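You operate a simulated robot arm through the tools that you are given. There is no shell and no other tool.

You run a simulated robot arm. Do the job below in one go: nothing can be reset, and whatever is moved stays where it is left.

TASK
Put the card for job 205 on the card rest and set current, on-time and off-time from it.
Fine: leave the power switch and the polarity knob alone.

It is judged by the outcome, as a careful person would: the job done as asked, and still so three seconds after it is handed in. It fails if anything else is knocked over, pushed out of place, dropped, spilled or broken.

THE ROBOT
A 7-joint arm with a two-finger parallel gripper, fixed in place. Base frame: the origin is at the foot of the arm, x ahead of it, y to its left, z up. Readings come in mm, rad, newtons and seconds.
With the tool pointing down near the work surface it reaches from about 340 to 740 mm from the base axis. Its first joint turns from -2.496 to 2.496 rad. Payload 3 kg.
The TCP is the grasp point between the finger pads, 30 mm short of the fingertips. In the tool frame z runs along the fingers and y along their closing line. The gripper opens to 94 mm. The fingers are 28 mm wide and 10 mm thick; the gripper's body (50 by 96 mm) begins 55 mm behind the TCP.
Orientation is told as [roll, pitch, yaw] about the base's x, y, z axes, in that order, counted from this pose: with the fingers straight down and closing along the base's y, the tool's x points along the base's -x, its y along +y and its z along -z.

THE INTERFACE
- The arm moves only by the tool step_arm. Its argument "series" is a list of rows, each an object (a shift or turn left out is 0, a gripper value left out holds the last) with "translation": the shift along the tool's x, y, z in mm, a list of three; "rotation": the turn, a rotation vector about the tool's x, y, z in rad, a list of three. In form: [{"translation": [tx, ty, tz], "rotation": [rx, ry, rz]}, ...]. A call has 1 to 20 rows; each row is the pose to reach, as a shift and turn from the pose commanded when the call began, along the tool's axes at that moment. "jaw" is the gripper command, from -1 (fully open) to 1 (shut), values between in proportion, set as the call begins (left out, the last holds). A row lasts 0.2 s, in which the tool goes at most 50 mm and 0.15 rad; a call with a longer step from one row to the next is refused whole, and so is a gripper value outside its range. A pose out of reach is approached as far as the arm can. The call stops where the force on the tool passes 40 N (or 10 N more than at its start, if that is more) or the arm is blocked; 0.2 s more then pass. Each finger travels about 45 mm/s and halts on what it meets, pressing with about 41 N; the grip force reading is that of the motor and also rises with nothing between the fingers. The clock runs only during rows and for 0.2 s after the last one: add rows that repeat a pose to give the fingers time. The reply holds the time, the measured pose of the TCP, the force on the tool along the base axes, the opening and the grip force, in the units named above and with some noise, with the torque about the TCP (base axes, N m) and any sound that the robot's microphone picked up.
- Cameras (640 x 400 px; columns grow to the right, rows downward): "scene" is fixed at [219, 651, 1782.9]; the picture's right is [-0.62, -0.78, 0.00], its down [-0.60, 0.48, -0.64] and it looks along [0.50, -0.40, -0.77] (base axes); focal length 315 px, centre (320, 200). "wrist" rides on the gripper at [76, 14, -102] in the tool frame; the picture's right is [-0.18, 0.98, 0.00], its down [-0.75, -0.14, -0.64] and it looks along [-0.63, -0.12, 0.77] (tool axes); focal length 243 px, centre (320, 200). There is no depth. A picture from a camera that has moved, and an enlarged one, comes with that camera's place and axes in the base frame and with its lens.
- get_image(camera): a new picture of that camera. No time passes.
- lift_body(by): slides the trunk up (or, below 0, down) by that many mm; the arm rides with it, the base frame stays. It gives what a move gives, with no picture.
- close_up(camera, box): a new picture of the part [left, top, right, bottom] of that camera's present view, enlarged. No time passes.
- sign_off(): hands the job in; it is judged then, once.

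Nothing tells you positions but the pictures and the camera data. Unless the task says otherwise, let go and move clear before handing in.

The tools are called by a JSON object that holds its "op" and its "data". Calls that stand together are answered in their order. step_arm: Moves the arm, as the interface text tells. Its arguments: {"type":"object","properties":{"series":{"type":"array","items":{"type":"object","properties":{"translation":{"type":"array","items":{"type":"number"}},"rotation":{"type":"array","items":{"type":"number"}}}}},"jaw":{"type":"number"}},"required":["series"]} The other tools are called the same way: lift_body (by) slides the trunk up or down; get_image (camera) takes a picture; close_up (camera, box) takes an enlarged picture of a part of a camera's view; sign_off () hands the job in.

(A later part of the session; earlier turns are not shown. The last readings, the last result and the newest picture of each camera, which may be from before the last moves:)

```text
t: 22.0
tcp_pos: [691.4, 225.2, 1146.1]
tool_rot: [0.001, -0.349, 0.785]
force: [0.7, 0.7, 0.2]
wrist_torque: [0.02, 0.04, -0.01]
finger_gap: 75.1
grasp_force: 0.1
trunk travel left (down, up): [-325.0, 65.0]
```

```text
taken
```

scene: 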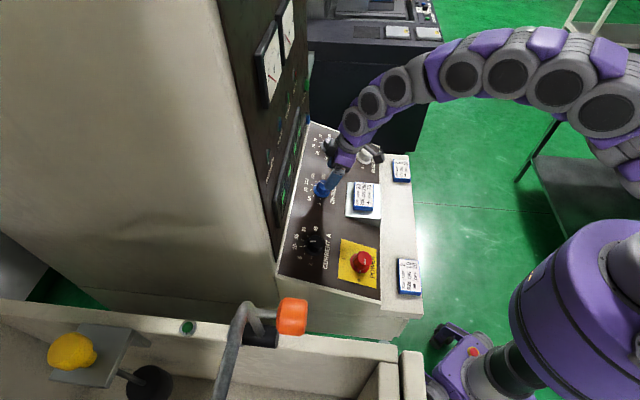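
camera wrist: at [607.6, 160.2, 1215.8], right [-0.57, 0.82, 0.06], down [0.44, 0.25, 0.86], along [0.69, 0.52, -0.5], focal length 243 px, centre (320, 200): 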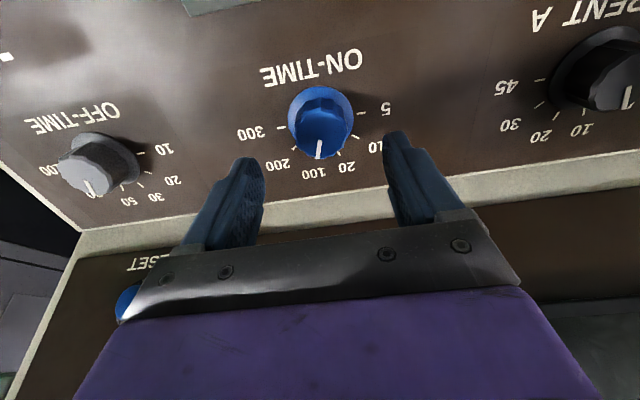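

The tool is square to the panel above the on-time knob. The tool axis should project to column 320, so I'll zoom in to check centring.

{"op": "close_up", "data": {"camera": "wrist", "box": [260, 70, 400, 180]}}

{"op": "close_up", "data": {"camera": "scene", "box": [290, 150, 380, 215]}}

```text
3.64 times, centred on (330, 125) of wrist
camera zoom: at [607.6, 160.2, 1215.8], right [-0.57, 0.82, 0.06], down [0.44, 0.25, 0.86], along [0.69, 0.52, -0.5], focal length 882 px, centre (284, 473)
```

zoom: 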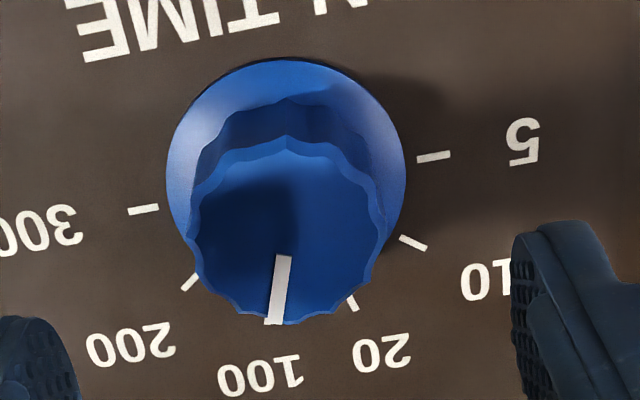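

```text
6.15 times, centred on (335, 182) of scene
camera zoom: at [219.0, 651.0, 1782.9], right [-0.62, -0.78, 0.0], down [-0.6, 0.48, -0.64], along [0.5, -0.4, -0.77], focal length 1939 px, centre (228, 308)
```

zoom: 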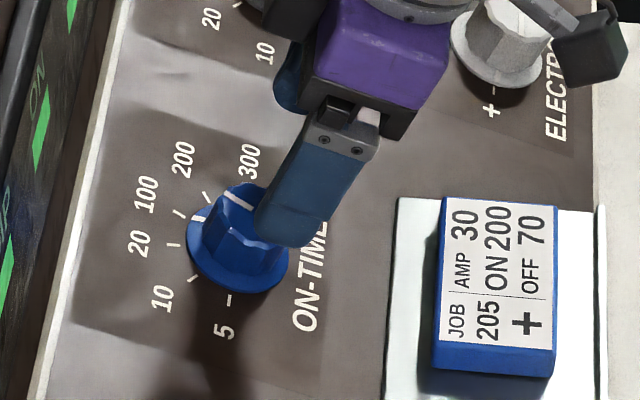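

The tool axis is centred on the knob to within about 1 mm. I'll advance 57 mm along the axis so the pads straddle the knob.

{"op": "step_arm", "data": {"series": [{"translation": [-0.5, 0.5, 20]}, {"translation": [-1, 0.5, 40]}, {"translation": [-1, 0.5, 50]}, {"translation": [-1, 0.5, 57]}, {"translation": [-1, 0.5, 57]}]}}

{"op": "get_image", "data": {"camera": "wrist"}}

{"op": "close_up", "data": {"camera": "scene", "box": [290, 150, 380, 215]}}

```text
t: 23.2
tcp_pos: [706.9, 242.2, 1092.6]
tool_rot: [-0.001, -0.348, 0.785]
force: [0.1, 0.4, 0.0]
wrist_torque: [0.01, -0.02, 0.02]
finger_gap: 75.4
grasp_force: 0.0
trunk travel left (down, up): [-325.0, 65.0]
```

```text
taken
camera wrist: at [621.8, 175.7, 1163.2], right [-0.57, 0.82, 0.06], down [0.44, 0.25, 0.86], along [0.69, 0.52, -0.5], focal length 243 px, centre (320, 200)
```

wrist: 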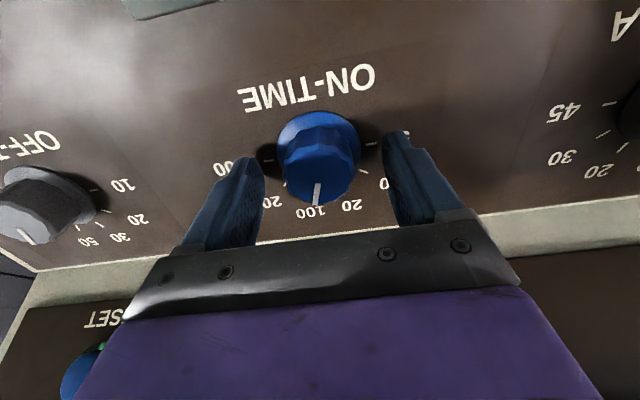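

```text
6.15 times, centred on (335, 182) of scene
camera zoom: at [219.0, 651.0, 1782.9], right [-0.62, -0.78, 0.0], down [-0.6, 0.48, -0.64], along [0.5, -0.4, -0.77], focal length 1939 px, centre (228, 308)
```

zoom: 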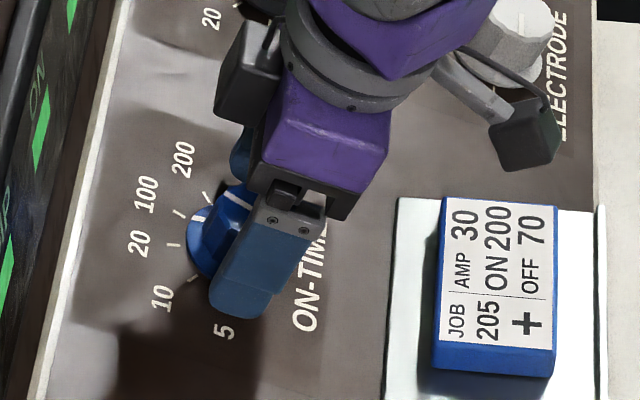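

The fingers straddle the knob. I'll close on it gently.

{"op": "step_arm", "data": {"series": [{"translation": [0, 0, 0]}, {"translation": [0, 0, 0]}, {"translation": [0, 0, 0]}, {"translation": [0, 0, 0]}, {"translation": [0, 0, 0]}], "jaw": 1}}

{"op": "close_up", "data": {"camera": "wrist", "box": [220, 80, 420, 220]}}

{"op": "close_up", "data": {"camera": "scene", "box": [290, 150, 380, 215]}}

```text
t: 24.4
tcp_pos: [707.0, 241.0, 1093.2]
tool_rot: [0.0, -0.349, 0.786]
force: [3.0, -1.3, 1.1]
wrist_torque: [0.32, 0.25, 0.11]
finger_gap: 39.6
grasp_force: 45.2
trunk travel left (down, up): [-325.0, 65.0]
```

```text
2.86 times, centred on (320, 150) of wrist
camera zoom: at [622.2, 175.3, 1163.2], right [-0.57, 0.82, 0.06], down [0.44, 0.25, 0.86], along [0.69, 0.52, -0.5], focal length 693 px, centre (320, 343)
```

zoom: 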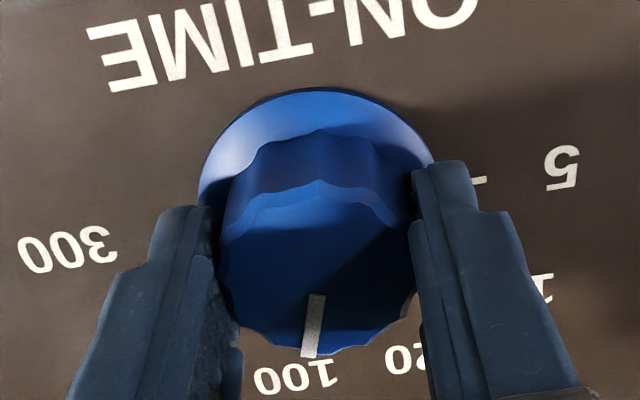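

```text
6.15 times, centred on (335, 182) of scene
camera zoom: at [219.0, 651.0, 1782.9], right [-0.62, -0.78, 0.0], down [-0.6, 0.48, -0.64], along [0.5, -0.4, -0.77], focal length 1939 px, centre (228, 308)
```

zoom: 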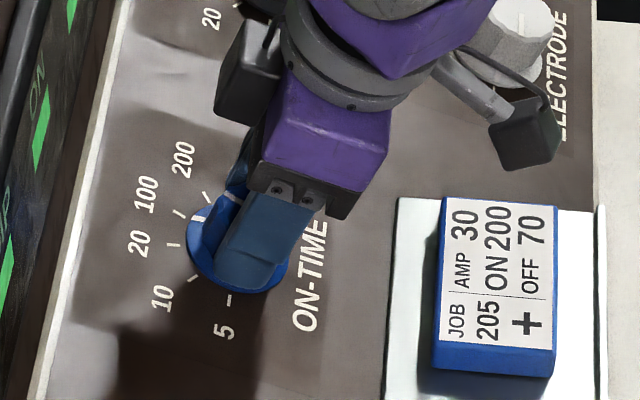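

I have a firm grip at 39.6 mm. I'll rotate clockwise by one step (0.628 rad), slowly.

{"op": "step_arm", "data": {"series": [{"rotation": [0, 0, 0.08]}, {"rotation": [0, 0, 0.16]}, {"rotation": [0, 0, 0.24]}, {"rotation": [0, 0, 0.32]}, {"rotation": [0, 0, 0.4]}, {"rotation": [0, 0, 0.48]}, {"rotation": [0, 0, 0.56]}, {"rotation": [0, 0, 0.628]}, {"rotation": [0, 0, 0.628]}]}}

{"op": "close_up", "data": {"camera": "wrist", "box": [200, 60, 440, 240]}}

{"op": "close_up", "data": {"camera": "scene", "box": [290, 150, 380, 215]}}

```text
t: 26.4
tcp_pos: [707.1, 241.4, 1094.4]
tool_rot: [0.211, -0.281, 0.125]
force: [16.9, -0.8, 1.6]
wrist_torque: [0.41, -0.24, 0.06]
finger_gap: 39.8
grasp_force: 44.9
trunk travel left (down, up): [-325.0, 65.0]
```

```text
2.22 times, centred on (320, 150) of wrist
camera zoom: at [607.8, 219.9, 1170.9], right [0.0, 0.97, 0.25], down [0.59, -0.2, 0.78], along [0.81, 0.15, -0.57], focal length 539 px, centre (320, 311)
```

zoom: 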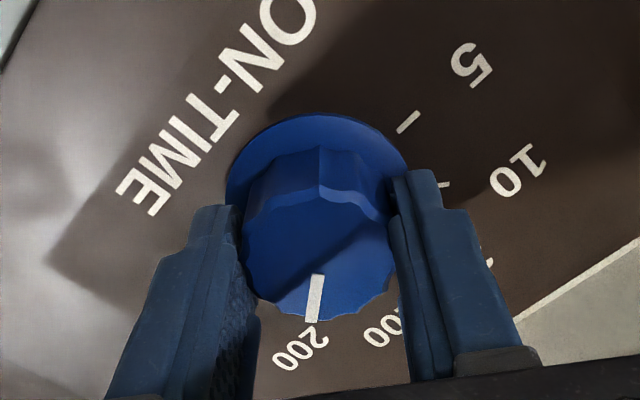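

```text
6.15 times, centred on (335, 182) of scene
camera zoom: at [219.0, 651.0, 1782.9], right [-0.62, -0.78, 0.0], down [-0.6, 0.48, -0.64], along [0.5, -0.4, -0.77], focal length 1939 px, centre (228, 308)
```

zoom: 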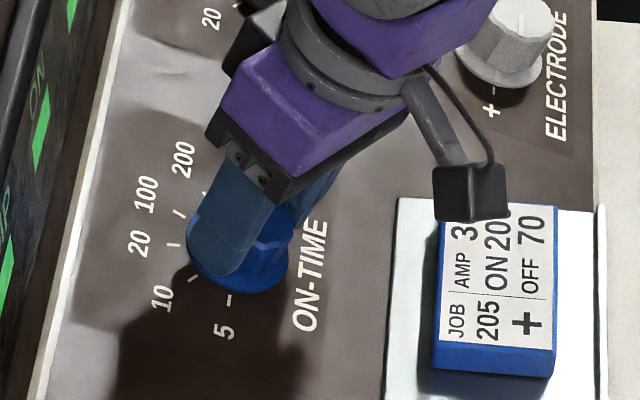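

The pointer now points at 200. I'll open, back off along the axis and check.

{"op": "step_arm", "data": {"series": [{"translation": [0, 0, 0]}, {"translation": [0, 0, 0]}, {"translation": [0, 0, 0]}, {"translation": [0, 0, 0]}], "jaw": -0.6}}

{"op": "step_arm", "data": {"series": [{"translation": [0, 0, -10]}, {"translation": [0, 0, -30]}, {"translation": [0, 0, -60]}, {"translation": [0, 0, -60]}]}}

{"op": "get_image", "data": {"camera": "wrist"}}

{"op": "close_up", "data": {"camera": "wrist", "box": [240, 60, 400, 180]}}

{"op": "close_up", "data": {"camera": "scene", "box": [290, 150, 380, 215]}}

```text
t: 27.4
tcp_pos: [705.9, 241.0, 1093.1]
tool_rot: [0.21, -0.282, 0.128]
force: [0.1, 0.5, -0.3]
wrist_torque: [-0.02, 0.01, -0.02]
finger_gap: 75.1
grasp_force: 0.1
trunk travel left (down, up): [-325.0, 65.0]
```

```text
t: 28.4
tcp_pos: [691.8, 227.7, 1149.0]
tool_rot: [0.209, -0.28, 0.129]
force: [-0.7, 0.5, -0.1]
wrist_torque: [0.01, -0.01, 0.02]
finger_gap: 75.1
grasp_force: 0.1
trunk travel left (down, up): [-325.0, 65.0]
```

```text
taken
camera wrist: at [592.7, 205.9, 1226.5], right [0.0, 0.97, 0.25], down [0.59, -0.2, 0.78], along [0.81, 0.15, -0.57], focal length 243 px, centre (320, 200)
```

wrist: 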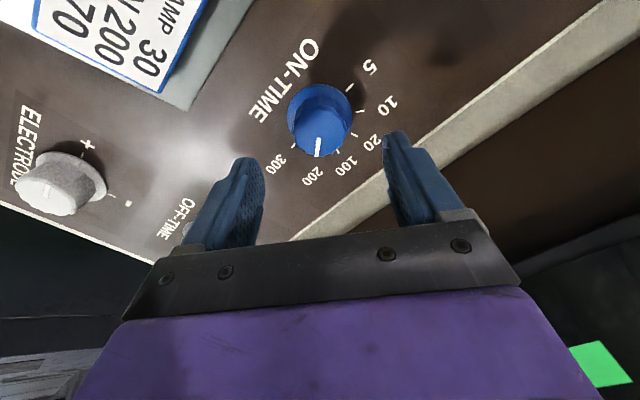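

```text
3.33 times, centred on (320, 120) of wrist
camera zoom: at [592.7, 205.9, 1226.5], right [0.0, 0.97, 0.25], down [0.59, -0.2, 0.78], along [0.81, 0.15, -0.57], focal length 809 px, centre (320, 467)
```

zoom: 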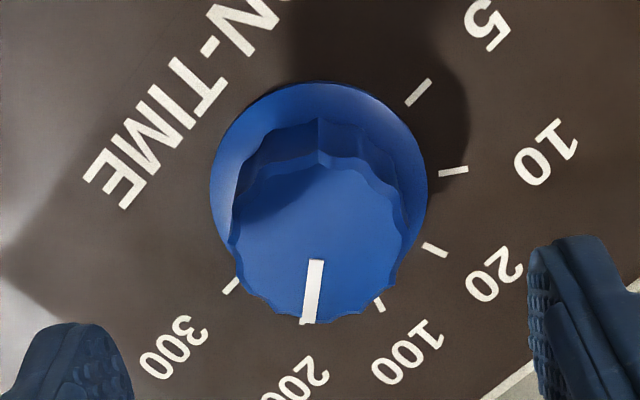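

```text
6.15 times, centred on (335, 182) of scene
camera zoom: at [219.0, 651.0, 1782.9], right [-0.62, -0.78, 0.0], down [-0.6, 0.48, -0.64], along [0.5, -0.4, -0.77], focal length 1939 px, centre (228, 308)
```

zoom: 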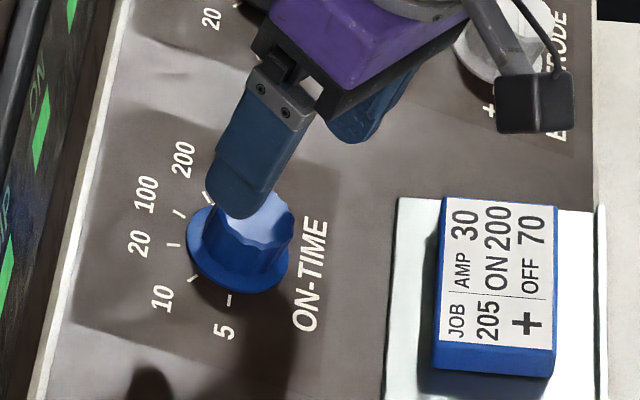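

The pointer looks to be at 200. I'll rotate back square to the panel and back off for a straight-on check.

{"op": "step_arm", "data": {"series": [{"translation": [0, 0, -8], "rotation": [0, 0, -0.13]}, {"translation": [0, 0, -16], "rotation": [0, 0, -0.26]}, {"translation": [0, 0, -24], "rotation": [0, 0, -0.39]}, {"translation": [0, 0, -32], "rotation": [0, 0, -0.52]}, {"translation": [0, 0, -40], "rotation": [0, 0, -0.628]}, {"translation": [0, 0, -40], "rotation": [0, 0, -0.628]}]}}

{"op": "get_image", "data": {"camera": "wrist"}}

{"op": "close_up", "data": {"camera": "wrist", "box": [260, 50, 390, 150]}}

{"op": "close_up", "data": {"camera": "wrist", "box": [60, 80, 220, 200]}}

```text
t: 29.8
tcp_pos: [681.1, 216.7, 1188.2]
tool_rot: [-0.002, -0.348, 0.787]
force: [0.5, 0.9, 1.3]
wrist_torque: [0.0, 0.01, 0.02]
finger_gap: 75.2
grasp_force: 0.1
trunk travel left (down, up): [-325.0, 65.0]
```

```text
taken
camera wrist: at [595.9, 150.5, 1257.2], right [-0.57, 0.82, 0.06], down [0.44, 0.25, 0.86], along [0.69, 0.52, -0.5], focal length 243 px, centre (320, 200)
```

wrist: 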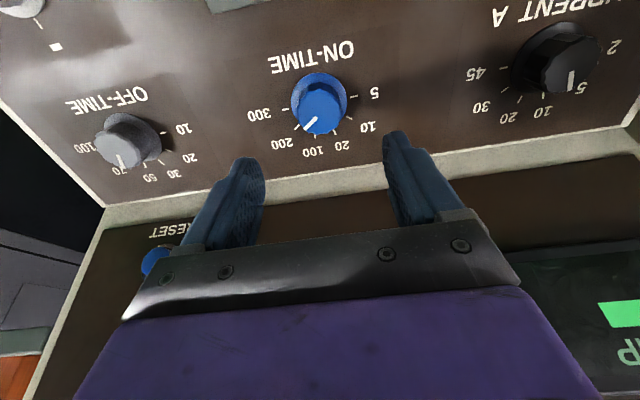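

```text
4.00 times, centred on (325, 100) of wrist
camera zoom: at [595.9, 150.5, 1257.2], right [-0.57, 0.82, 0.06], down [0.44, 0.25, 0.86], along [0.69, 0.52, -0.5], focal length 970 px, centre (300, 600)
```

zoom: 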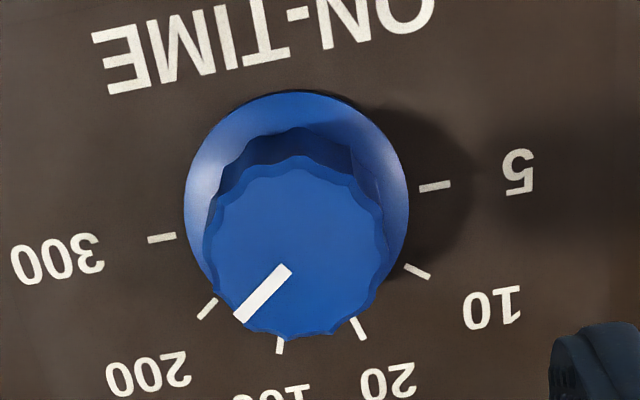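

```text
3.33 times, centred on (140, 140) of wrist
camera zoom: at [595.9, 150.5, 1257.2], right [-0.57, 0.82, 0.06], down [0.44, 0.25, 0.86], along [0.69, 0.52, -0.5], focal length 809 px, centre (920, 400)
```

zoom: 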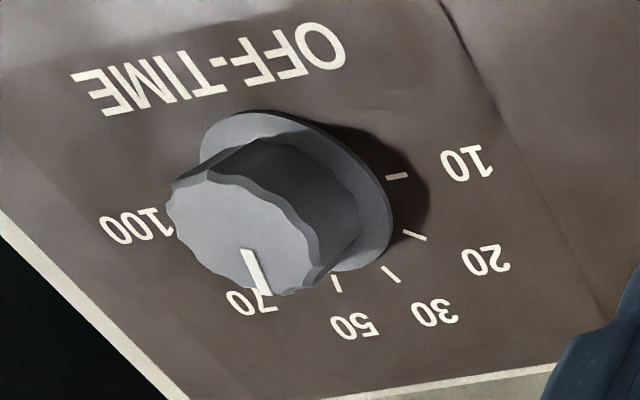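

On-time is exactly at 200. Next I'll slide along the panel to the off-time knob, about 203 mm to the right.

{"op": "step_arm", "data": {"series": [{"translation": [0, -35, 0]}, {"translation": [0, -70, 0]}, {"translation": [0, -105, 0]}, {"translation": [0, -140, 0]}, {"translation": [0, -175, 0]}, {"translation": [0, -202, 0]}, {"translation": [0, -202, 0]}, {"translation": [0, -202, 0]}]}}

{"op": "get_image", "data": {"camera": "wrist"}}

{"op": "get_image", "data": {"camera": "scene"}}

```text
t: 31.6
tcp_pos: [824.4, 72.4, 1187.1]
tool_rot: [0.002, -0.351, 0.786]
force: [-0.2, 0.0, -0.9]
wrist_torque: [0.05, -0.01, -0.04]
finger_gap: 75.2
grasp_force: 0.1
out of reach, approached as far as the arm can: row 6, 7, 8
trunk travel left (down, up): [-325.0, 65.0]
```

```text
taken
camera wrist: at [739.4, 7.6, 1257.0], right [-0.57, 0.82, 0.06], down [0.45, 0.25, 0.86], along [0.69, 0.52, -0.5], focal length 243 px, centre (320, 200)
```

wrist: 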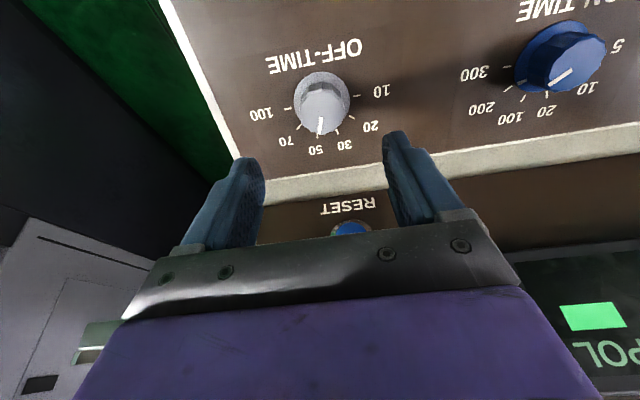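

```text
taken
```

scene: 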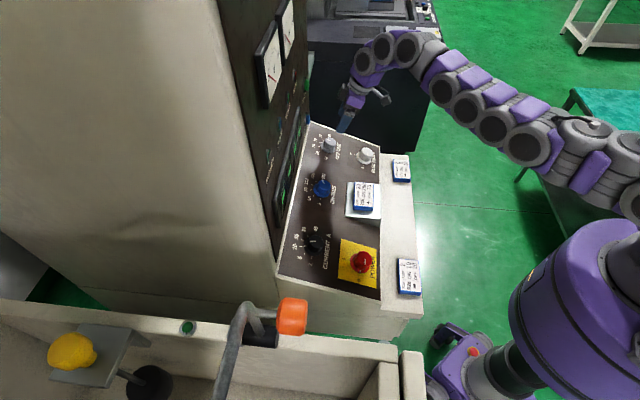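

The off-time knob is right at the edge of reach with the trunk this high. I'll back off, raise the hand and lower the trunk to gain reach, then come back.

{"op": "step_arm", "data": {"series": [{"translation": [0, 40, 0]}, {"translation": [0, 80, 0]}, {"translation": [0, 120, 0]}, {"translation": [0, 150, -20]}, {"translation": [-17, 160, -50]}, {"translation": [-34, 170, -90]}, {"translation": [-51, 180, -130]}, {"translation": [-58, 180, -160]}, {"translation": [-58, 180, -160]}]}}

{"op": "lift_body", "data": {"by": -150}}

{"op": "get_image", "data": {"camera": "scene"}}

{"op": "get_image", "data": {"camera": "wrist"}}

```text
t: 33.6
tcp_pos: [690.7, 197.0, 1356.6]
tool_rot: [-0.001, -0.35, 0.786]
force: [0.5, 0.2, 0.1]
wrist_torque: [0.02, 0.02, 0.05]
finger_gap: 75.5
grasp_force: 0.0
trunk travel left (down, up): [-325.0, 65.0]
```

```text
t: 35.4
tcp_pos: [691.4, 199.0, 1207.0]
tool_rot: [-0.002, -0.349, 0.785]
force: [-0.8, -0.4, 0.1]
wrist_torque: [0.0, -0.01, 0.03]
finger_gap: 75.2
grasp_force: 0.1
trunk travel left (down, up): [-175.0, 215.0]
```

```text
taken
```

scene: 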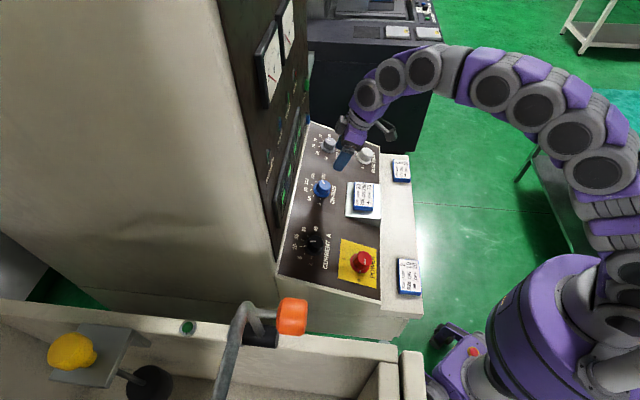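

```text
taken
camera wrist: at [605.3, 132.8, 1277.0], right [-0.57, 0.82, 0.06], down [0.44, 0.25, 0.86], along [0.69, 0.52, -0.5], focal length 243 px, centre (320, 200)
```

wrist: 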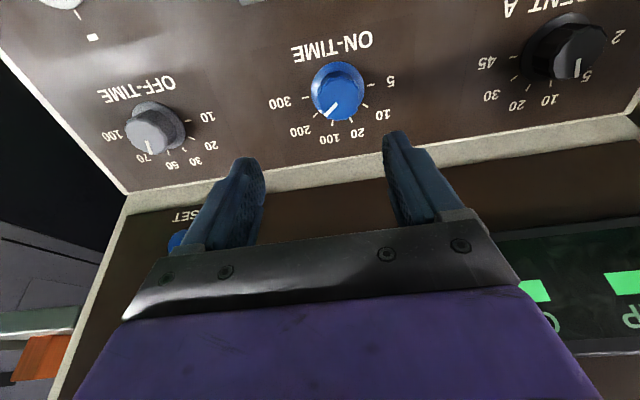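

The trunk is lower. I'll move back out to the off-time knob at about 100 mm standoff.

{"op": "step_arm", "data": {"series": [{"translation": [0, -40, 0]}, {"translation": [0, -80, 0]}, {"translation": [0, -120, 0]}, {"translation": [0, -160, 0]}, {"translation": [1, -183.8, 20]}, {"translation": [2.2, -183.8, 45]}, {"translation": [2.2, -183.8, 63]}, {"translation": [2.2, -183.8, 63]}, {"translation": [2.2, -183.8, 63]}]}}

{"op": "get_image", "data": {"camera": "wrist"}}

{"op": "get_image", "data": {"camera": "scene"}}

```text
t: 37.4
tcp_pos: [804.6, 70.4, 1155.8]
tool_rot: [-0.001, -0.349, 0.785]
force: [0.5, 0.1, -0.1]
wrist_torque: [0.03, 0.01, -0.03]
finger_gap: 75.2
grasp_force: 0.1
out of reach, approached as far as the arm can: row 4, 5, 6, 7, 8, 9
trunk travel left (down, up): [-175.0, 215.0]
```

```text
taken
camera wrist: at [719.5, 5.5, 1225.4], right [-0.57, 0.82, 0.06], down [0.44, 0.25, 0.86], along [0.69, 0.52, -0.5], focal length 243 px, centre (320, 200)
```

wrist: 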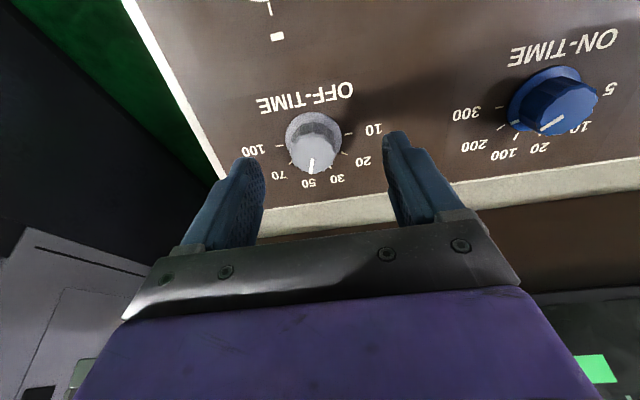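

```text
taken
```

scene: 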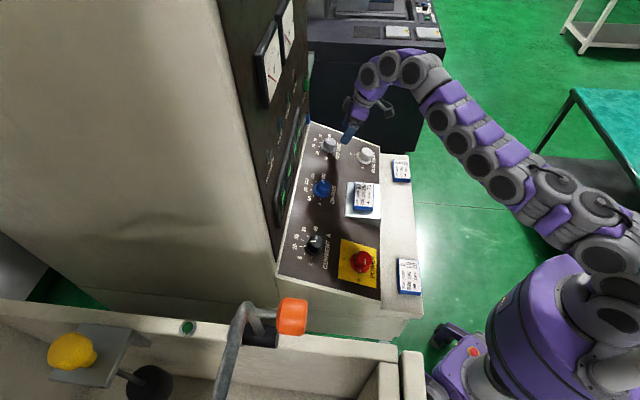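

Lowering made it worse, so the shoulder must already be at or below wrist height. I'll back off, put the trunk at about 46 mm below its starting height, and approach with the tool leaning further toward the base. Leaning about the closing line doesn't affect the grip.

{"op": "step_arm", "data": {"series": [{"translation": [0, 40, -10]}, {"translation": [0, 80, -20]}, {"translation": [0, 120, -30]}, {"translation": [0, 150, -30]}, {"translation": [0, 150, -30]}]}}

{"op": "lift_body", "data": {"by": 104}}

```text
t: 38.5
tcp_pos: [690.8, 169.3, 1184.7]
tool_rot: [-0.001, -0.348, 0.785]
force: [-0.2, -1.3, 0.2]
wrist_torque: [0.03, -0.01, -0.01]
finger_gap: 75.2
grasp_force: 0.0
trunk travel left (down, up): [-175.0, 215.0]
```

```text
t: 39.9
tcp_pos: [689.6, 168.7, 1289.3]
tool_rot: [0.0, -0.349, 0.785]
force: [0.0, -0.2, -0.1]
wrist_torque: [0.0, -0.01, -0.05]
finger_gap: 75.1
grasp_force: 0.1
trunk travel left (down, up): [-279.0, 111.0]
```

The commanded pose follows the reached pose, so I know where I am. Next I'll go to the off-time standoff with a 35° lean.

{"op": "step_arm", "data": {"series": [{"translation": [0, -40, 0], "rotation": [0, -0.09, 0]}, {"translation": [0, -80, 0], "rotation": [0, -0.18, 0]}, {"translation": [0, -120, 0], "rotation": [0, -0.262, 0]}, {"translation": [0, -163.8, 0], "rotation": [0, -0.262, 0]}, {"translation": [8, -163.8, 40], "rotation": [0, -0.262, 0]}, {"translation": [16, -163.8, 80], "rotation": [0, -0.262, 0]}, {"translation": [25, -163.8, 120], "rotation": [0, -0.262, 0]}, {"translation": [30.9, -163.8, 149.8], "rotation": [0, -0.262, 0]}, {"translation": [30.9, -163.8, 149.8], "rotation": [0, -0.262, 0]}, {"translation": [30.9, -163.8, 149.8], "rotation": [0, -0.262, 0]}]}}

{"op": "get_image", "data": {"camera": "wrist"}}

{"op": "get_image", "data": {"camera": "scene"}}

{"op": "close_up", "data": {"camera": "wrist", "box": [240, 60, 400, 180]}}

```text
t: 42.1
tcp_pos: [820.8, 69.5, 1137.1]
tool_rot: [0.0, -0.612, 0.786]
force: [-0.6, 0.0, 0.3]
wrist_torque: [0.0, -0.03, -0.01]
finger_gap: 75.3
grasp_force: 0.0
trunk travel left (down, up): [-279.0, 111.0]
```

```text
taken
camera wrist: at [725.8, -6.7, 1177.3], right [-0.59, 0.8, 0.11], down [0.28, 0.08, 0.96], along [0.76, 0.59, -0.27], focal length 243 px, centre (320, 200)
```

wrist: 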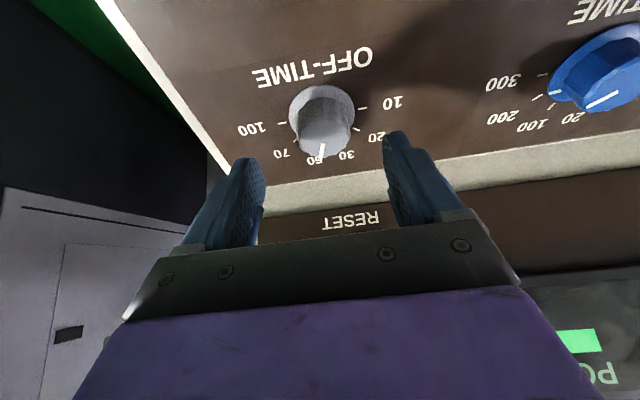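

```text
taken
```

scene: 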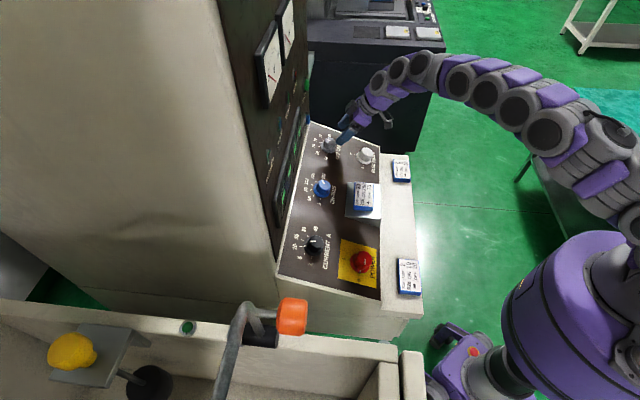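

```text
3.33 times, centred on (320, 120) of wrist
camera zoom: at [725.8, -6.7, 1177.3], right [-0.59, 0.8, 0.11], down [0.28, 0.08, 0.96], along [0.76, 0.59, -0.27], focal length 809 px, centre (320, 467)
```

zoom: 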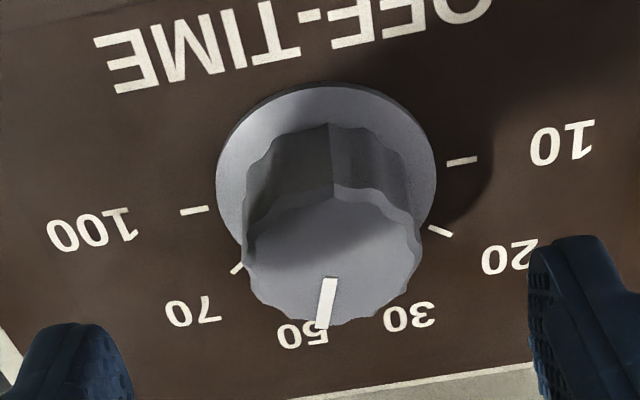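

Reached without trouble. The knob sits about 2 mm to the side of the tool axis, so I'll correct for that and advance to straddle the knob.

{"op": "step_arm", "data": {"series": [{"translation": [-0.5, 2.3, 20]}, {"translation": [-1, 2.3, 38]}, {"translation": [-1, 2.3, 50]}, {"translation": [-1, 2.3, 57]}, {"translation": [-1, 2.3, 57]}, {"translation": [-1, 2.3, 57]}]}}

{"op": "close_up", "data": {"camera": "wrist", "box": [200, 60, 440, 240]}}

{"op": "close_up", "data": {"camera": "scene", "box": [295, 100, 400, 175]}}

```text
t: 43.5
tcp_pos: [843.6, 93.9, 1092.3]
tool_rot: [0.0, -0.611, 0.785]
force: [-0.1, 0.9, 0.2]
wrist_torque: [-0.01, 0.03, -0.02]
finger_gap: 75.3
grasp_force: 0.1
trunk travel left (down, up): [-279.0, 111.0]
```

```text
2.22 times, centred on (320, 150) of wrist
camera zoom: at [748.3, 18.2, 1132.0], right [-0.59, 0.8, 0.11], down [0.28, 0.08, 0.96], along [0.76, 0.59, -0.27], focal length 539 px, centre (320, 311)
```

zoom: 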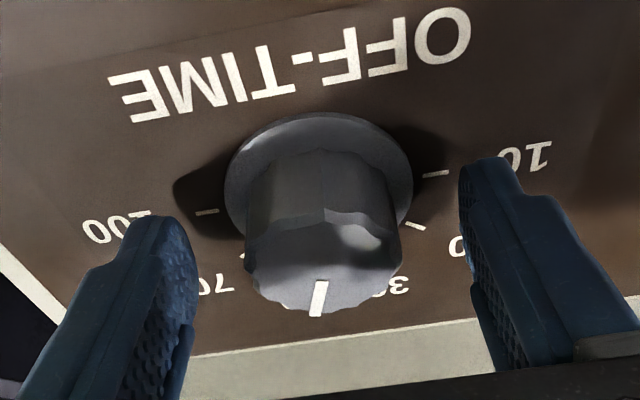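

```text
5.33 times, centred on (348, 138) of scene
camera zoom: at [219.0, 651.0, 1782.9], right [-0.62, -0.78, 0.0], down [-0.6, 0.48, -0.64], along [0.5, -0.4, -0.77], focal length 1680 px, centre (173, 533)
```

zoom: 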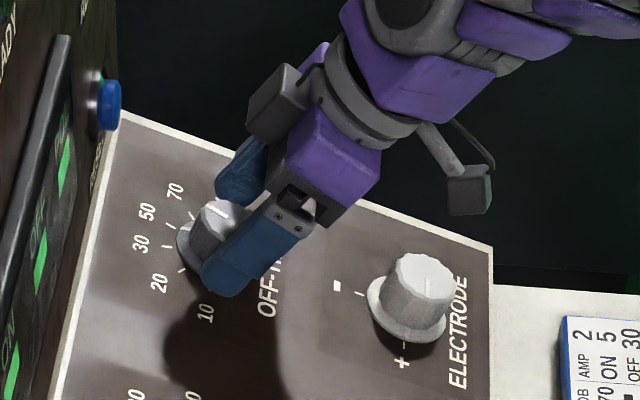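

The fingers straddle the off-time knob. Closing now.

{"op": "step_arm", "data": {"series": [{"translation": [0, 0, 0]}, {"translation": [0, 0, 0]}, {"translation": [0, 0, 0]}, {"translation": [0, 0, 0]}, {"translation": [0, 0, 0]}], "jaw": 1}}

{"op": "close_up", "data": {"camera": "wrist", "box": [200, 60, 440, 240]}}

{"op": "close_up", "data": {"camera": "scene", "box": [295, 100, 400, 175]}}

```text
t: 44.7
tcp_pos: [843.2, 94.5, 1092.7]
tool_rot: [0.001, -0.61, 0.787]
force: [-0.6, -0.8, 0.5]
wrist_torque: [0.27, 0.37, 0.19]
finger_gap: 39.3
grasp_force: 45.3
trunk travel left (down, up): [-279.0, 111.0]
```

```text
2.22 times, centred on (320, 150) of wrist
camera zoom: at [748.2, 18.3, 1132.1], right [-0.59, 0.8, 0.11], down [0.28, 0.08, 0.96], along [0.76, 0.59, -0.27], focal length 539 px, centre (320, 311)
```

zoom: 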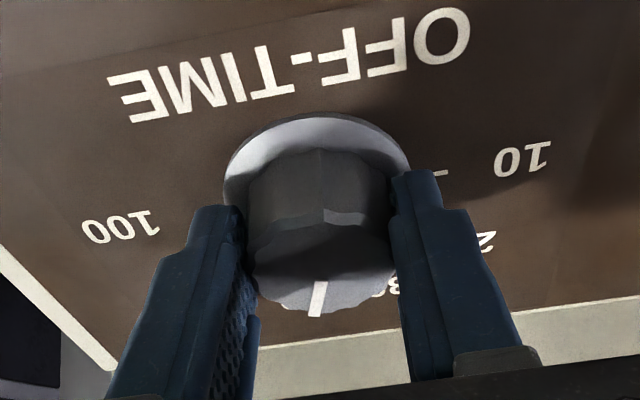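

```text
5.33 times, centred on (348, 138) of scene
camera zoom: at [219.0, 651.0, 1782.9], right [-0.62, -0.78, 0.0], down [-0.6, 0.48, -0.64], along [0.5, -0.4, -0.77], focal length 1680 px, centre (173, 533)
```

zoom: 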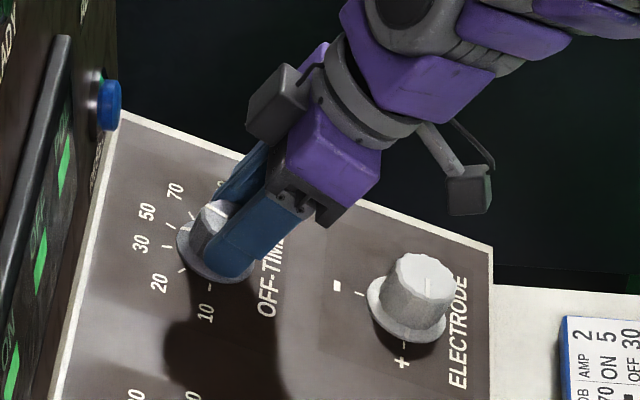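

I have a firm grip. I'll rotate one step clockwise about the knob's own axis, since the tool leans 15° from it.

{"op": "step_arm", "data": {"series": [{"translation": [-0.02, 0.49, 0.0], "rotation": [0.0203, 0, 0.0758]}, {"translation": [-0.07, 0.97, 0.02], "rotation": [0.0406, 0, 0.1516]}, {"translation": [-0.17, 1.45, 0.04], "rotation": [0.0609, 0, 0.2275]}, {"translation": [-0.29, 1.92, 0.08], "rotation": [0.0813, 0, 0.3033]}, {"translation": [-0.46, 2.37, 0.12], "rotation": [0.1016, 0, 0.3791]}, {"translation": [-0.65, 2.81, 0.18], "rotation": [0.1219, 0, 0.4549]}, {"translation": [-0.88, 3.24, 0.24], "rotation": [0.1422, 0, 0.5308]}, {"translation": [-1.14, 3.64, 0.31], "rotation": [0.1625, 0, 0.6066]}, {"translation": [-1.14, 3.64, 0.31], "rotation": [0.1625, 0, 0.6066]}]}}

{"op": "close_up", "data": {"camera": "wrist", "box": [200, 60, 440, 240]}}

{"op": "close_up", "data": {"camera": "scene", "box": [295, 100, 400, 175]}}

```text
t: 46.7
tcp_pos: [841.4, 99.0, 1092.4]
tool_rot: [0.236, -0.537, 0.064]
force: [-3.4, 0.3, 2.2]
wrist_torque: [0.53, -0.9, -0.11]
finger_gap: 39.6
grasp_force: 44.7
trunk travel left (down, up): [-279.0, 111.0]
```

```text
2.22 times, centred on (320, 150) of wrist
camera zoom: at [724.7, 80.0, 1141.7], right [-0.02, 0.96, 0.29], down [0.36, -0.26, 0.89], along [0.93, 0.12, -0.34], focal length 539 px, centre (320, 311)
```

zoom: 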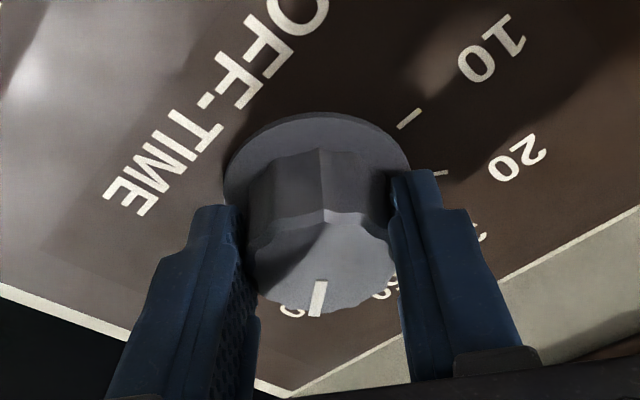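

```text
5.33 times, centred on (348, 138) of scene
camera zoom: at [219.0, 651.0, 1782.9], right [-0.62, -0.78, 0.0], down [-0.6, 0.48, -0.64], along [0.5, -0.4, -0.77], focal length 1680 px, centre (173, 533)
```

zoom: 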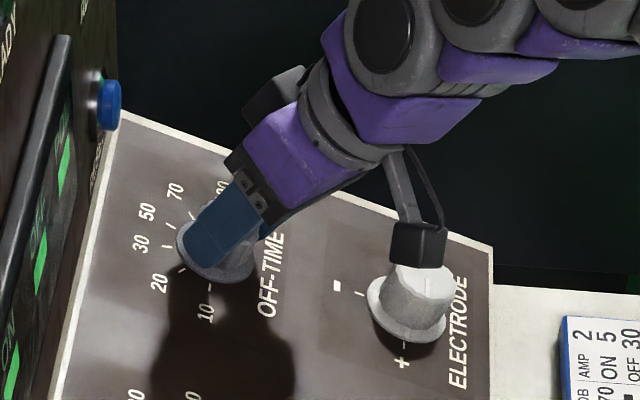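

The knob turned one step. I'll release and back off along the tool axis, then inspect.

{"op": "step_arm", "data": {"series": [{"translation": [0, 0, 0]}, {"translation": [0, 0, 0]}, {"translation": [0, 0, 0]}, {"translation": [0, 0, 0]}], "jaw": -0.6}}

{"op": "step_arm", "data": {"series": [{"translation": [0, 0, -10]}, {"translation": [0, 0, -30]}, {"translation": [0, 0, -60]}, {"translation": [0, 0, -60]}]}}

{"op": "close_up", "data": {"camera": "wrist", "box": [240, 60, 400, 180]}}

{"op": "close_up", "data": {"camera": "scene", "box": [295, 100, 400, 175]}}

```text
t: 47.7
tcp_pos: [842.0, 97.5, 1092.4]
tool_rot: [0.236, -0.536, 0.064]
force: [0.2, -0.9, 0.6]
wrist_torque: [0.01, 0.02, -0.01]
finger_gap: 75.3
grasp_force: 0.1
trunk travel left (down, up): [-279.0, 111.0]
```

```text
t: 48.7
tcp_pos: [813.0, 81.5, 1142.5]
tool_rot: [0.235, -0.537, 0.064]
force: [-0.1, -0.1, -0.2]
wrist_torque: [0.01, -0.02, 0.03]
finger_gap: 75.1
grasp_force: 0.0
trunk travel left (down, up): [-279.0, 111.0]
```

```text
3.33 times, centred on (320, 120) of wrist
camera zoom: at [697.7, 63.3, 1191.8], right [-0.02, 0.96, 0.29], down [0.36, -0.26, 0.89], along [0.93, 0.12, -0.34], focal length 809 px, centre (320, 467)
```

zoom: 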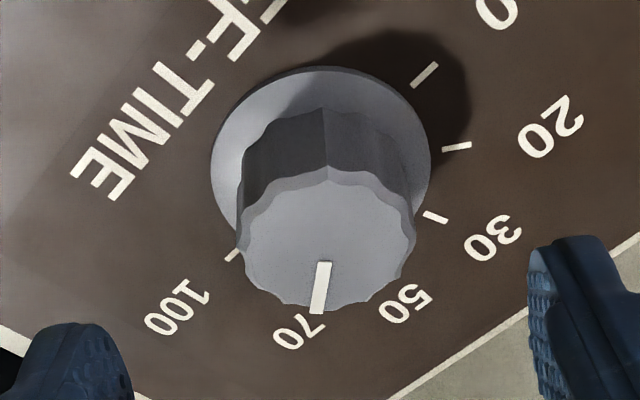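

```text
5.33 times, centred on (348, 138) of scene
camera zoom: at [219.0, 651.0, 1782.9], right [-0.62, -0.78, 0.0], down [-0.6, 0.48, -0.64], along [0.5, -0.4, -0.77], focal length 1680 px, centre (173, 533)
```

zoom: 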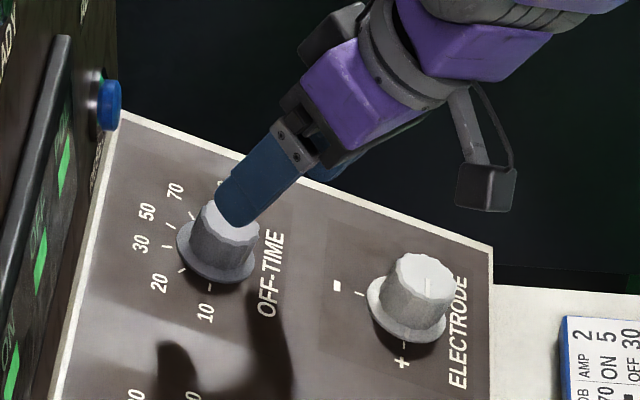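

The pointer is at 70. I'll undo the rotation and lean while moving out, to look straight at the panel.

{"op": "step_arm", "data": {"series": [{"translation": [-2, 0, -8], "rotation": [-0.0325, 0, -0.1213]}, {"translation": [-4, 0, -16], "rotation": [-0.065, 0, -0.2426]}, {"translation": [-6, 0, -24], "rotation": [-0.0975, 0, -0.364]}, {"translation": [-8, 0, -32], "rotation": [-0.13, 0, -0.4853]}, {"translation": [-10.4, 0, -38.6], "rotation": [-0.1625, 0, -0.6066]}, {"translation": [-10.4, 0, -38.6], "rotation": [-0.1625, 0, -0.6066]}]}}

{"op": "step_arm", "data": {"series": [{"translation": [0, 20, -10], "rotation": [0, 0.09, 0]}, {"translation": [0, 50, -20], "rotation": [0, 0.18, 0]}, {"translation": [0, 80, -30], "rotation": [0, 0.262, 0]}, {"translation": [0, 100, -30], "rotation": [0, 0.262, 0]}, {"translation": [0, 100, -30], "rotation": [0, 0.262, 0]}]}}

{"op": "get_image", "data": {"camera": "wrist"}}

{"op": "close_up", "data": {"camera": "scene", "box": [300, 125, 364, 165]}}

```text
t: 50.1
tcp_pos: [804.5, 71.3, 1181.2]
tool_rot: [-0.002, -0.612, 0.788]
force: [0.4, 0.7, 0.0]
wrist_torque: [-0.02, -0.01, -0.02]
finger_gap: 75.3
grasp_force: 0.1
trunk travel left (down, up): [-279.0, 111.0]
```

```text
t: 51.3
tcp_pos: [721.0, 129.3, 1203.6]
tool_rot: [0.0, -0.349, 0.785]
force: [-0.7, -0.1, -1.0]
wrist_torque: [0.03, 0.02, 0.01]
finger_gap: 75.3
grasp_force: 0.1
trunk travel left (down, up): [-279.0, 111.0]
```

```text
taken
camera wrist: at [636.8, 64.1, 1273.1], right [-0.57, 0.82, 0.06], down [0.45, 0.25, 0.86], along [0.69, 0.52, -0.51], focal length 243 px, centre (320, 200)
```

wrist: 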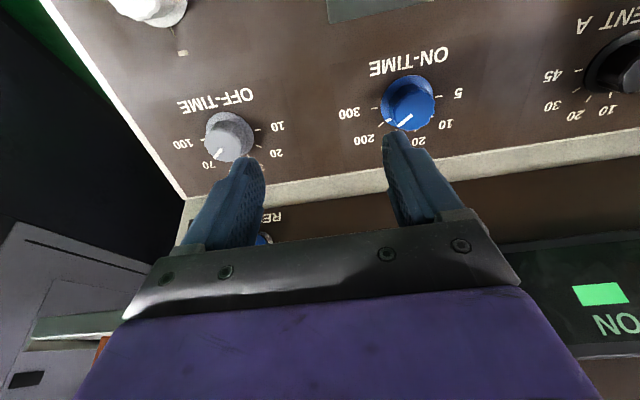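

```text
10.00 times, centred on (332, 145) of scene
camera zoom: at [219.0, 651.0, 1782.9], right [-0.62, -0.78, 0.0], down [-0.6, 0.48, -0.64], along [0.5, -0.4, -0.77], focal length 3151 px, centre (200, 750)
```

zoom: 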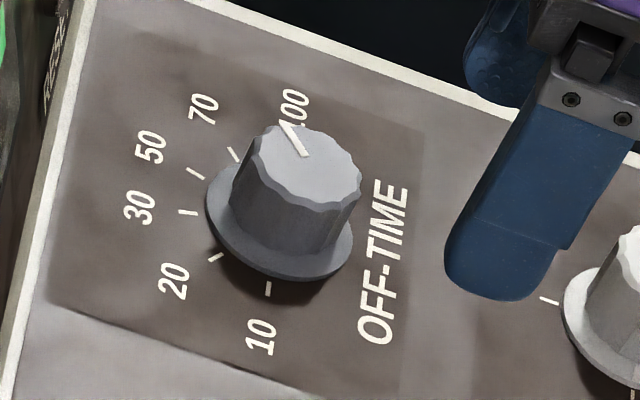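

{"op": "close_up", "data": {"camera": "wrist", "box": [165, 75, 305, 180]}}

{"op": "close_up", "data": {"camera": "wrist", "box": [340, 50, 480, 155]}}

```text
3.81 times, centred on (235, 128) of wrist
camera zoom: at [636.8, 64.1, 1273.1], right [-0.57, 0.82, 0.06], down [0.45, 0.25, 0.86], along [0.69, 0.52, -0.51], focal length 924 px, centre (644, 476)
```

zoom: 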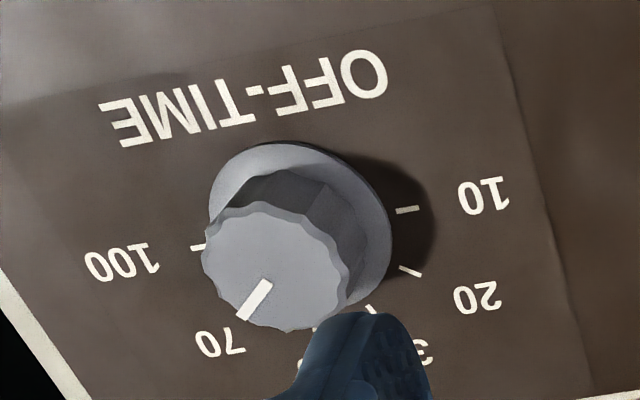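

```text
3.81 times, centred on (410, 102) of wrist
camera zoom: at [636.8, 64.1, 1273.1], right [-0.57, 0.82, 0.06], down [0.45, 0.25, 0.86], along [0.69, 0.52, -0.51], focal length 924 px, centre (-23, 571)
```

zoom: 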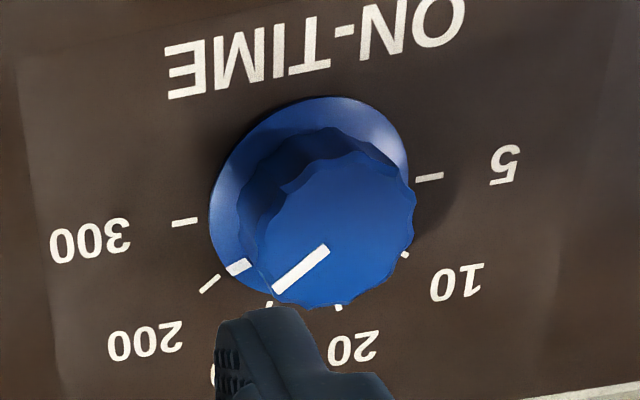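

On-time is confirmed at 200, with its skirt mark on the tick. The off-time pointer is near 70, but I want a straight-on view to be sure.

{"op": "step_arm", "data": {"series": [{"translation": [0, -40, 0]}, {"translation": [0, -80, 0]}, {"translation": [0, -105, 0]}, {"translation": [0, -105, 0]}]}}

{"op": "get_image", "data": {"camera": "wrist"}}

{"op": "close_up", "data": {"camera": "wrist", "box": [255, 65, 385, 165]}}

```text
t: 52.3
tcp_pos: [794.6, 56.8, 1204.6]
tool_rot: [-0.002, -0.349, 0.784]
force: [1.0, 0.3, 0.0]
wrist_torque: [-0.05, -0.06, 0.01]
finger_gap: 75.2
grasp_force: 0.1
trunk travel left (down, up): [-279.0, 111.0]
```

```text
taken
camera wrist: at [709.8, -9.2, 1274.6], right [-0.57, 0.82, 0.06], down [0.44, 0.25, 0.86], along [0.69, 0.52, -0.5], focal length 243 px, centre (320, 200)
```

wrist: 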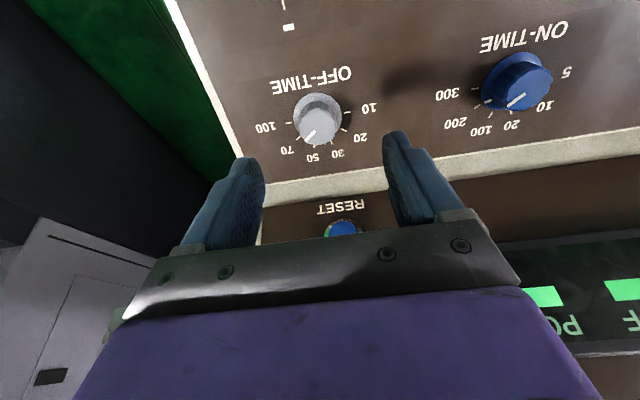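

```text
4.00 times, centred on (320, 115) of wrist
camera zoom: at [709.8, -9.2, 1274.6], right [-0.57, 0.82, 0.06], down [0.44, 0.25, 0.86], along [0.69, 0.52, -0.5], focal length 970 px, centre (320, 540)
```

zoom: 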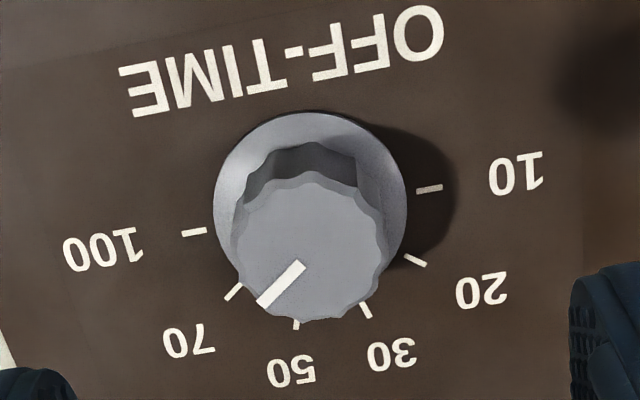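

Off-time reads 70 straight on. Next I'll slide along the panel to the current knob, which needs two steps clockwise.

{"op": "step_arm", "data": {"series": [{"translation": [0, 40, 0]}, {"translation": [0, 80, 0]}, {"translation": [0, 120, 0]}, {"translation": [0, 160, 0]}, {"translation": [0, 200, 0]}, {"translation": [0, 240, 0]}, {"translation": [0, 280, 0]}, {"translation": [0, 320, 0]}, {"translation": [0, 360, 0]}, {"translation": [-6, 391, 15]}, {"translation": [-15, 391, 40]}, {"translation": [-25.7, 391, 67]}, {"translation": [-25.7, 391, 67]}]}}

{"op": "get_image", "data": {"camera": "wrist"}}

{"op": "get_image", "data": {"camera": "scene"}}

{"op": "close_up", "data": {"camera": "wrist", "box": [240, 60, 400, 180]}}

```text
t: 55.1
tcp_pos: [550.9, 365.8, 1152.0]
tool_rot: [0.0, -0.351, 0.786]
force: [0.2, -0.3, -0.8]
wrist_torque: [-0.02, 0.01, 0.03]
finger_gap: 75.1
grasp_force: 0.2
trunk travel left (down, up): [-279.0, 111.0]
```

```text
taken
camera wrist: at [466.1, 300.8, 1220.8], right [-0.57, 0.82, 0.06], down [0.44, 0.25, 0.86], along [0.69, 0.52, -0.5], focal length 243 px, centre (320, 200)
```

wrist: 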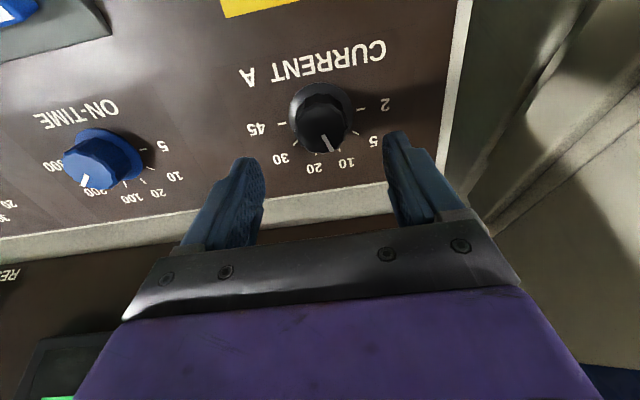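

```text
taken
```

scene: 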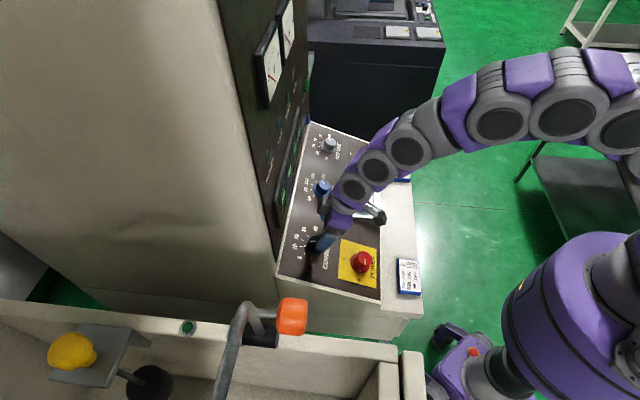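

```text
3.33 times, centred on (320, 120) of wrist
camera zoom: at [466.1, 300.8, 1220.8], right [-0.57, 0.82, 0.06], down [0.44, 0.25, 0.86], along [0.69, 0.52, -0.5], focal length 809 px, centre (320, 467)
```

zoom: 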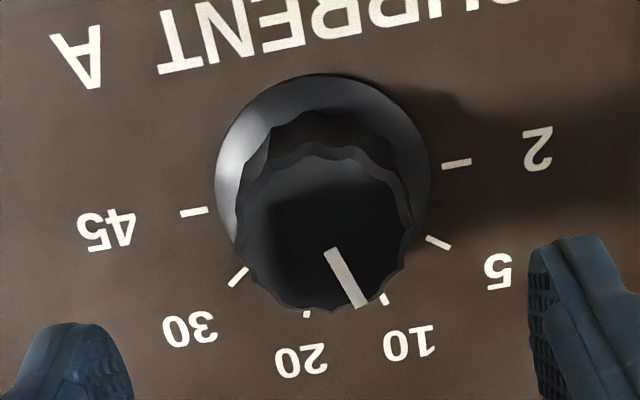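

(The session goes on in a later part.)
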